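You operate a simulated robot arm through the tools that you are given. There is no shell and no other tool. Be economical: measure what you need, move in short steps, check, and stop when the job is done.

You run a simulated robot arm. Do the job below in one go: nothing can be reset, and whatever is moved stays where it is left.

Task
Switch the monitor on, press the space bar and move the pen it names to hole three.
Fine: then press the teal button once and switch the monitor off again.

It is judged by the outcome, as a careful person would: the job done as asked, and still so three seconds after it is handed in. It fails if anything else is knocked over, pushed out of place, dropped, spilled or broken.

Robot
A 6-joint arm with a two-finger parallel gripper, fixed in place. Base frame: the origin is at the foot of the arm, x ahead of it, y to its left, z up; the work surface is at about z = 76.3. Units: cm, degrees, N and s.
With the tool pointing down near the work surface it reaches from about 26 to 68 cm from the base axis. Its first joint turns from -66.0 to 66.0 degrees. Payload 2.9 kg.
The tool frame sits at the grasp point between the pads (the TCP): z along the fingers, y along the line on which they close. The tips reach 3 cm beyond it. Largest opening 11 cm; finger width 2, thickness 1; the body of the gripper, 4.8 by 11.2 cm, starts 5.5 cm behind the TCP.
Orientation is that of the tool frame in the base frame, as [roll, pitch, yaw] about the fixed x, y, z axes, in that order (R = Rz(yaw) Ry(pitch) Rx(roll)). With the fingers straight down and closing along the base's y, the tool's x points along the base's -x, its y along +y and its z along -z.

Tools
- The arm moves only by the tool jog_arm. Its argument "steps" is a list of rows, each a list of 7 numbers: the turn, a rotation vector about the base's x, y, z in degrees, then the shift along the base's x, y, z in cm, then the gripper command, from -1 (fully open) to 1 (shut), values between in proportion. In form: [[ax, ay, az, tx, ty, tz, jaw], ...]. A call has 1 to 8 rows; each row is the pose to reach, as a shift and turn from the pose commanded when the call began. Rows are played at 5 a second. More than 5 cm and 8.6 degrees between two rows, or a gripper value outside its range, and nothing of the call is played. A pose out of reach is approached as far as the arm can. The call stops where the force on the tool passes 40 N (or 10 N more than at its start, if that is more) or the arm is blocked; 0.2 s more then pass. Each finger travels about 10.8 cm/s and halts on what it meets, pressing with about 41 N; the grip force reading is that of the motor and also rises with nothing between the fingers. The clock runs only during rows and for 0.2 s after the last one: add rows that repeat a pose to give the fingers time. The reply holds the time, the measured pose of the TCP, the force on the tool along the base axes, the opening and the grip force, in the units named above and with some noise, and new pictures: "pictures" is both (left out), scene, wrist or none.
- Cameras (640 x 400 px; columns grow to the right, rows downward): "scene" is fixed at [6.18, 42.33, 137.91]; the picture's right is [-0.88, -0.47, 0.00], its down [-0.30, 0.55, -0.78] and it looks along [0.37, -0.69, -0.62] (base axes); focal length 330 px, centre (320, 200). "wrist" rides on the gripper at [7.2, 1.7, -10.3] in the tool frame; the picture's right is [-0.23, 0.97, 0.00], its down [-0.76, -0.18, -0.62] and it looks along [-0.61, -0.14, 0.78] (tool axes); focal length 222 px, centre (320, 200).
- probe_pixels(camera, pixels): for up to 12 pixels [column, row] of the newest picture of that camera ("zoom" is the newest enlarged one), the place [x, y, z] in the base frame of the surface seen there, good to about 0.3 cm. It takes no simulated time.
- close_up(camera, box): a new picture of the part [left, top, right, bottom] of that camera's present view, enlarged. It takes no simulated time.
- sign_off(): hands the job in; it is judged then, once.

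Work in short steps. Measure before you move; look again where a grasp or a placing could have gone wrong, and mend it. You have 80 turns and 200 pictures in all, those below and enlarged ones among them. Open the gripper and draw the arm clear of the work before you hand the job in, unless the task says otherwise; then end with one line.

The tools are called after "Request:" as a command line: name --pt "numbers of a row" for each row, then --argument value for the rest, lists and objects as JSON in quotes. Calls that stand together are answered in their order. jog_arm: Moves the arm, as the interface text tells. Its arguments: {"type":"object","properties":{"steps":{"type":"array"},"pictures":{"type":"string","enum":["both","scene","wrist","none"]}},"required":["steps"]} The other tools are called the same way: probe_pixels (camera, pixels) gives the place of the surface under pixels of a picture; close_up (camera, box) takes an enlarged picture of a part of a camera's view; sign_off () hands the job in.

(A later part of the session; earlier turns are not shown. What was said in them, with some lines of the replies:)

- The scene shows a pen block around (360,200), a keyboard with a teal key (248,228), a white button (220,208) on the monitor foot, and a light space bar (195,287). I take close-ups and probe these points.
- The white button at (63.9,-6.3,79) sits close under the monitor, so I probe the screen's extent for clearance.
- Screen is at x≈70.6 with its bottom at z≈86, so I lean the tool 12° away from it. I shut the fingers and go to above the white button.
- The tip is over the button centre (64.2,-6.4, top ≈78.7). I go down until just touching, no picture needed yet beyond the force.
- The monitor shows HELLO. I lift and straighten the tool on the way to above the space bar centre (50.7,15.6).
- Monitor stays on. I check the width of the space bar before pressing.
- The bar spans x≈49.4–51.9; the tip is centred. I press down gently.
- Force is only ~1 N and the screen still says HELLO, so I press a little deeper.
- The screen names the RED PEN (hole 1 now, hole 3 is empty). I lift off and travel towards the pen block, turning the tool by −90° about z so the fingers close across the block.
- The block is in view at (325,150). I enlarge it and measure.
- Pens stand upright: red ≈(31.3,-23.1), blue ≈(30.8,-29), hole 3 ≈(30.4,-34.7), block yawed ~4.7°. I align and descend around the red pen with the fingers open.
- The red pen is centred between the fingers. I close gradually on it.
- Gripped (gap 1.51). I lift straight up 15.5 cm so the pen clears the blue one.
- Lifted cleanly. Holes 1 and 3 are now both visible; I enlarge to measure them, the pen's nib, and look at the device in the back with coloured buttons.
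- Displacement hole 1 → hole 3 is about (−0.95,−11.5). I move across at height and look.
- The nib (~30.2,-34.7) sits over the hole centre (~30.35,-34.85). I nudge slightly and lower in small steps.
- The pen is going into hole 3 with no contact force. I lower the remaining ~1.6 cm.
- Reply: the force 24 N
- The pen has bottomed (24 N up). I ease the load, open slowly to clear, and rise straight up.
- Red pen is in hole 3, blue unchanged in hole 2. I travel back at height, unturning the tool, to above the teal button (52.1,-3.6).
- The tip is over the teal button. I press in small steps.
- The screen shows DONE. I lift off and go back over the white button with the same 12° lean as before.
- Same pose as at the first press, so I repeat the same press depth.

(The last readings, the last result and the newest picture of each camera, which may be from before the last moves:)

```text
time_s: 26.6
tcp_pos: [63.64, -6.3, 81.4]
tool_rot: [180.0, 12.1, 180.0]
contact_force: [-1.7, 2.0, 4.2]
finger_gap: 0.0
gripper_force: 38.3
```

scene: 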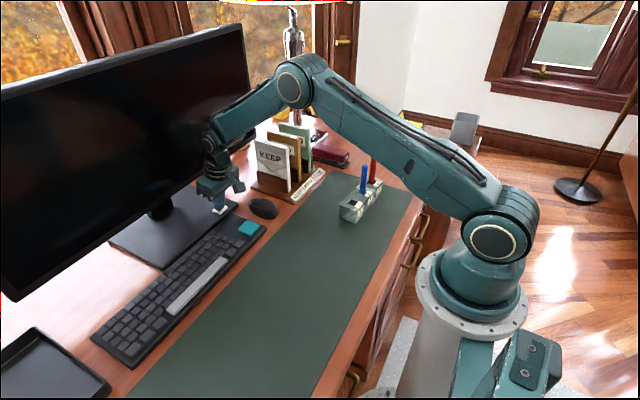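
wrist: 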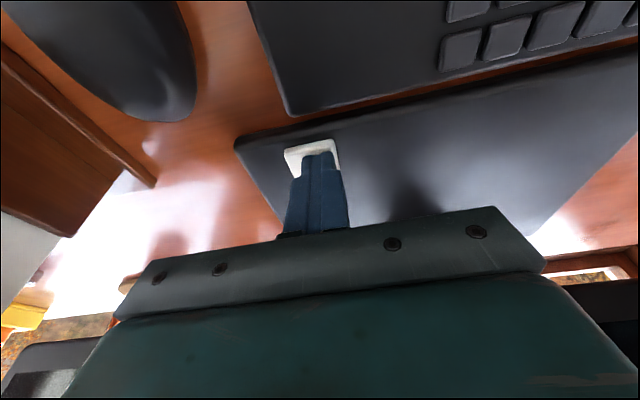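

The monitor is off. I lift away, draw back to near the start pose and open the gripper.

Request:
jog_arm --pt "0 0 0 0 0 4 1" --pt "0 0 0 -1 0 7.5 1" --pt "0 2 0 -4 0.7 10.5 1" --pt "0 4 0 -7 1.4 13.5 0.5" --pt "0 6 0 -10 2.1 16.5 0" --pt "0 8 0 -13 2.8 19.5 -0.5" --pt "0 10 0 -16 3.5 22.5 -1" --pt "0 12 0 -19 4.2 25.5 -1"

Request:
close_up --camera "scene" --box '[200, 120, 420, 250]'

```text
time_s: 28.4
tcp_pos: [44.38, -2.1, 106.75]
tool_rot: [-179.9, -0.2, -179.9]
contact_force: [0.0, 0.1, -0.6]
finger_gap: 11.0
gripper_force: 0.1
```

scene: 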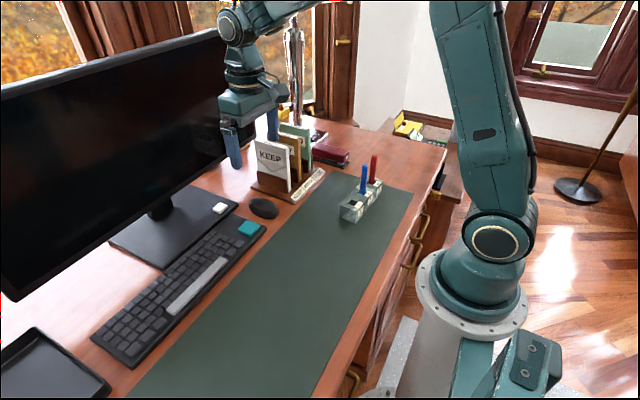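
wrist: 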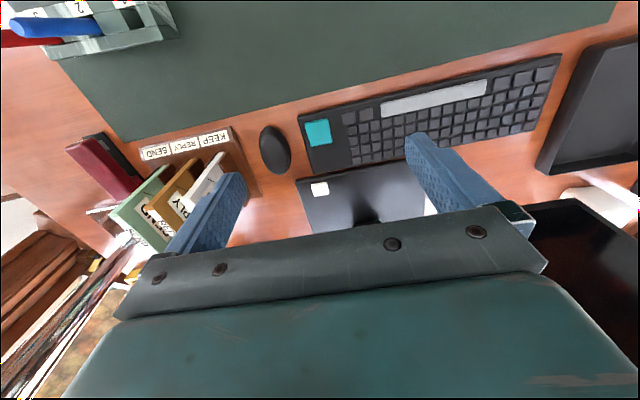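

```text
2.91 times, centred on (310, 185) of scene
```

zoom: 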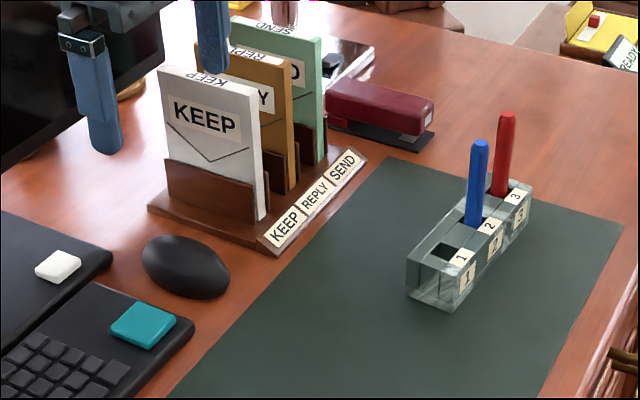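

The monitor is off, the red pen is in hole 3, nothing else has moved, and the arm is clear with the gripper open. I hand it in.

Request:
sign_off

```text
The job is handed in.
```

Done: the monitor named the red pen, which is now in hole three; I then pressed the teal button once (the screen showed DONE) and switched the monitor off.
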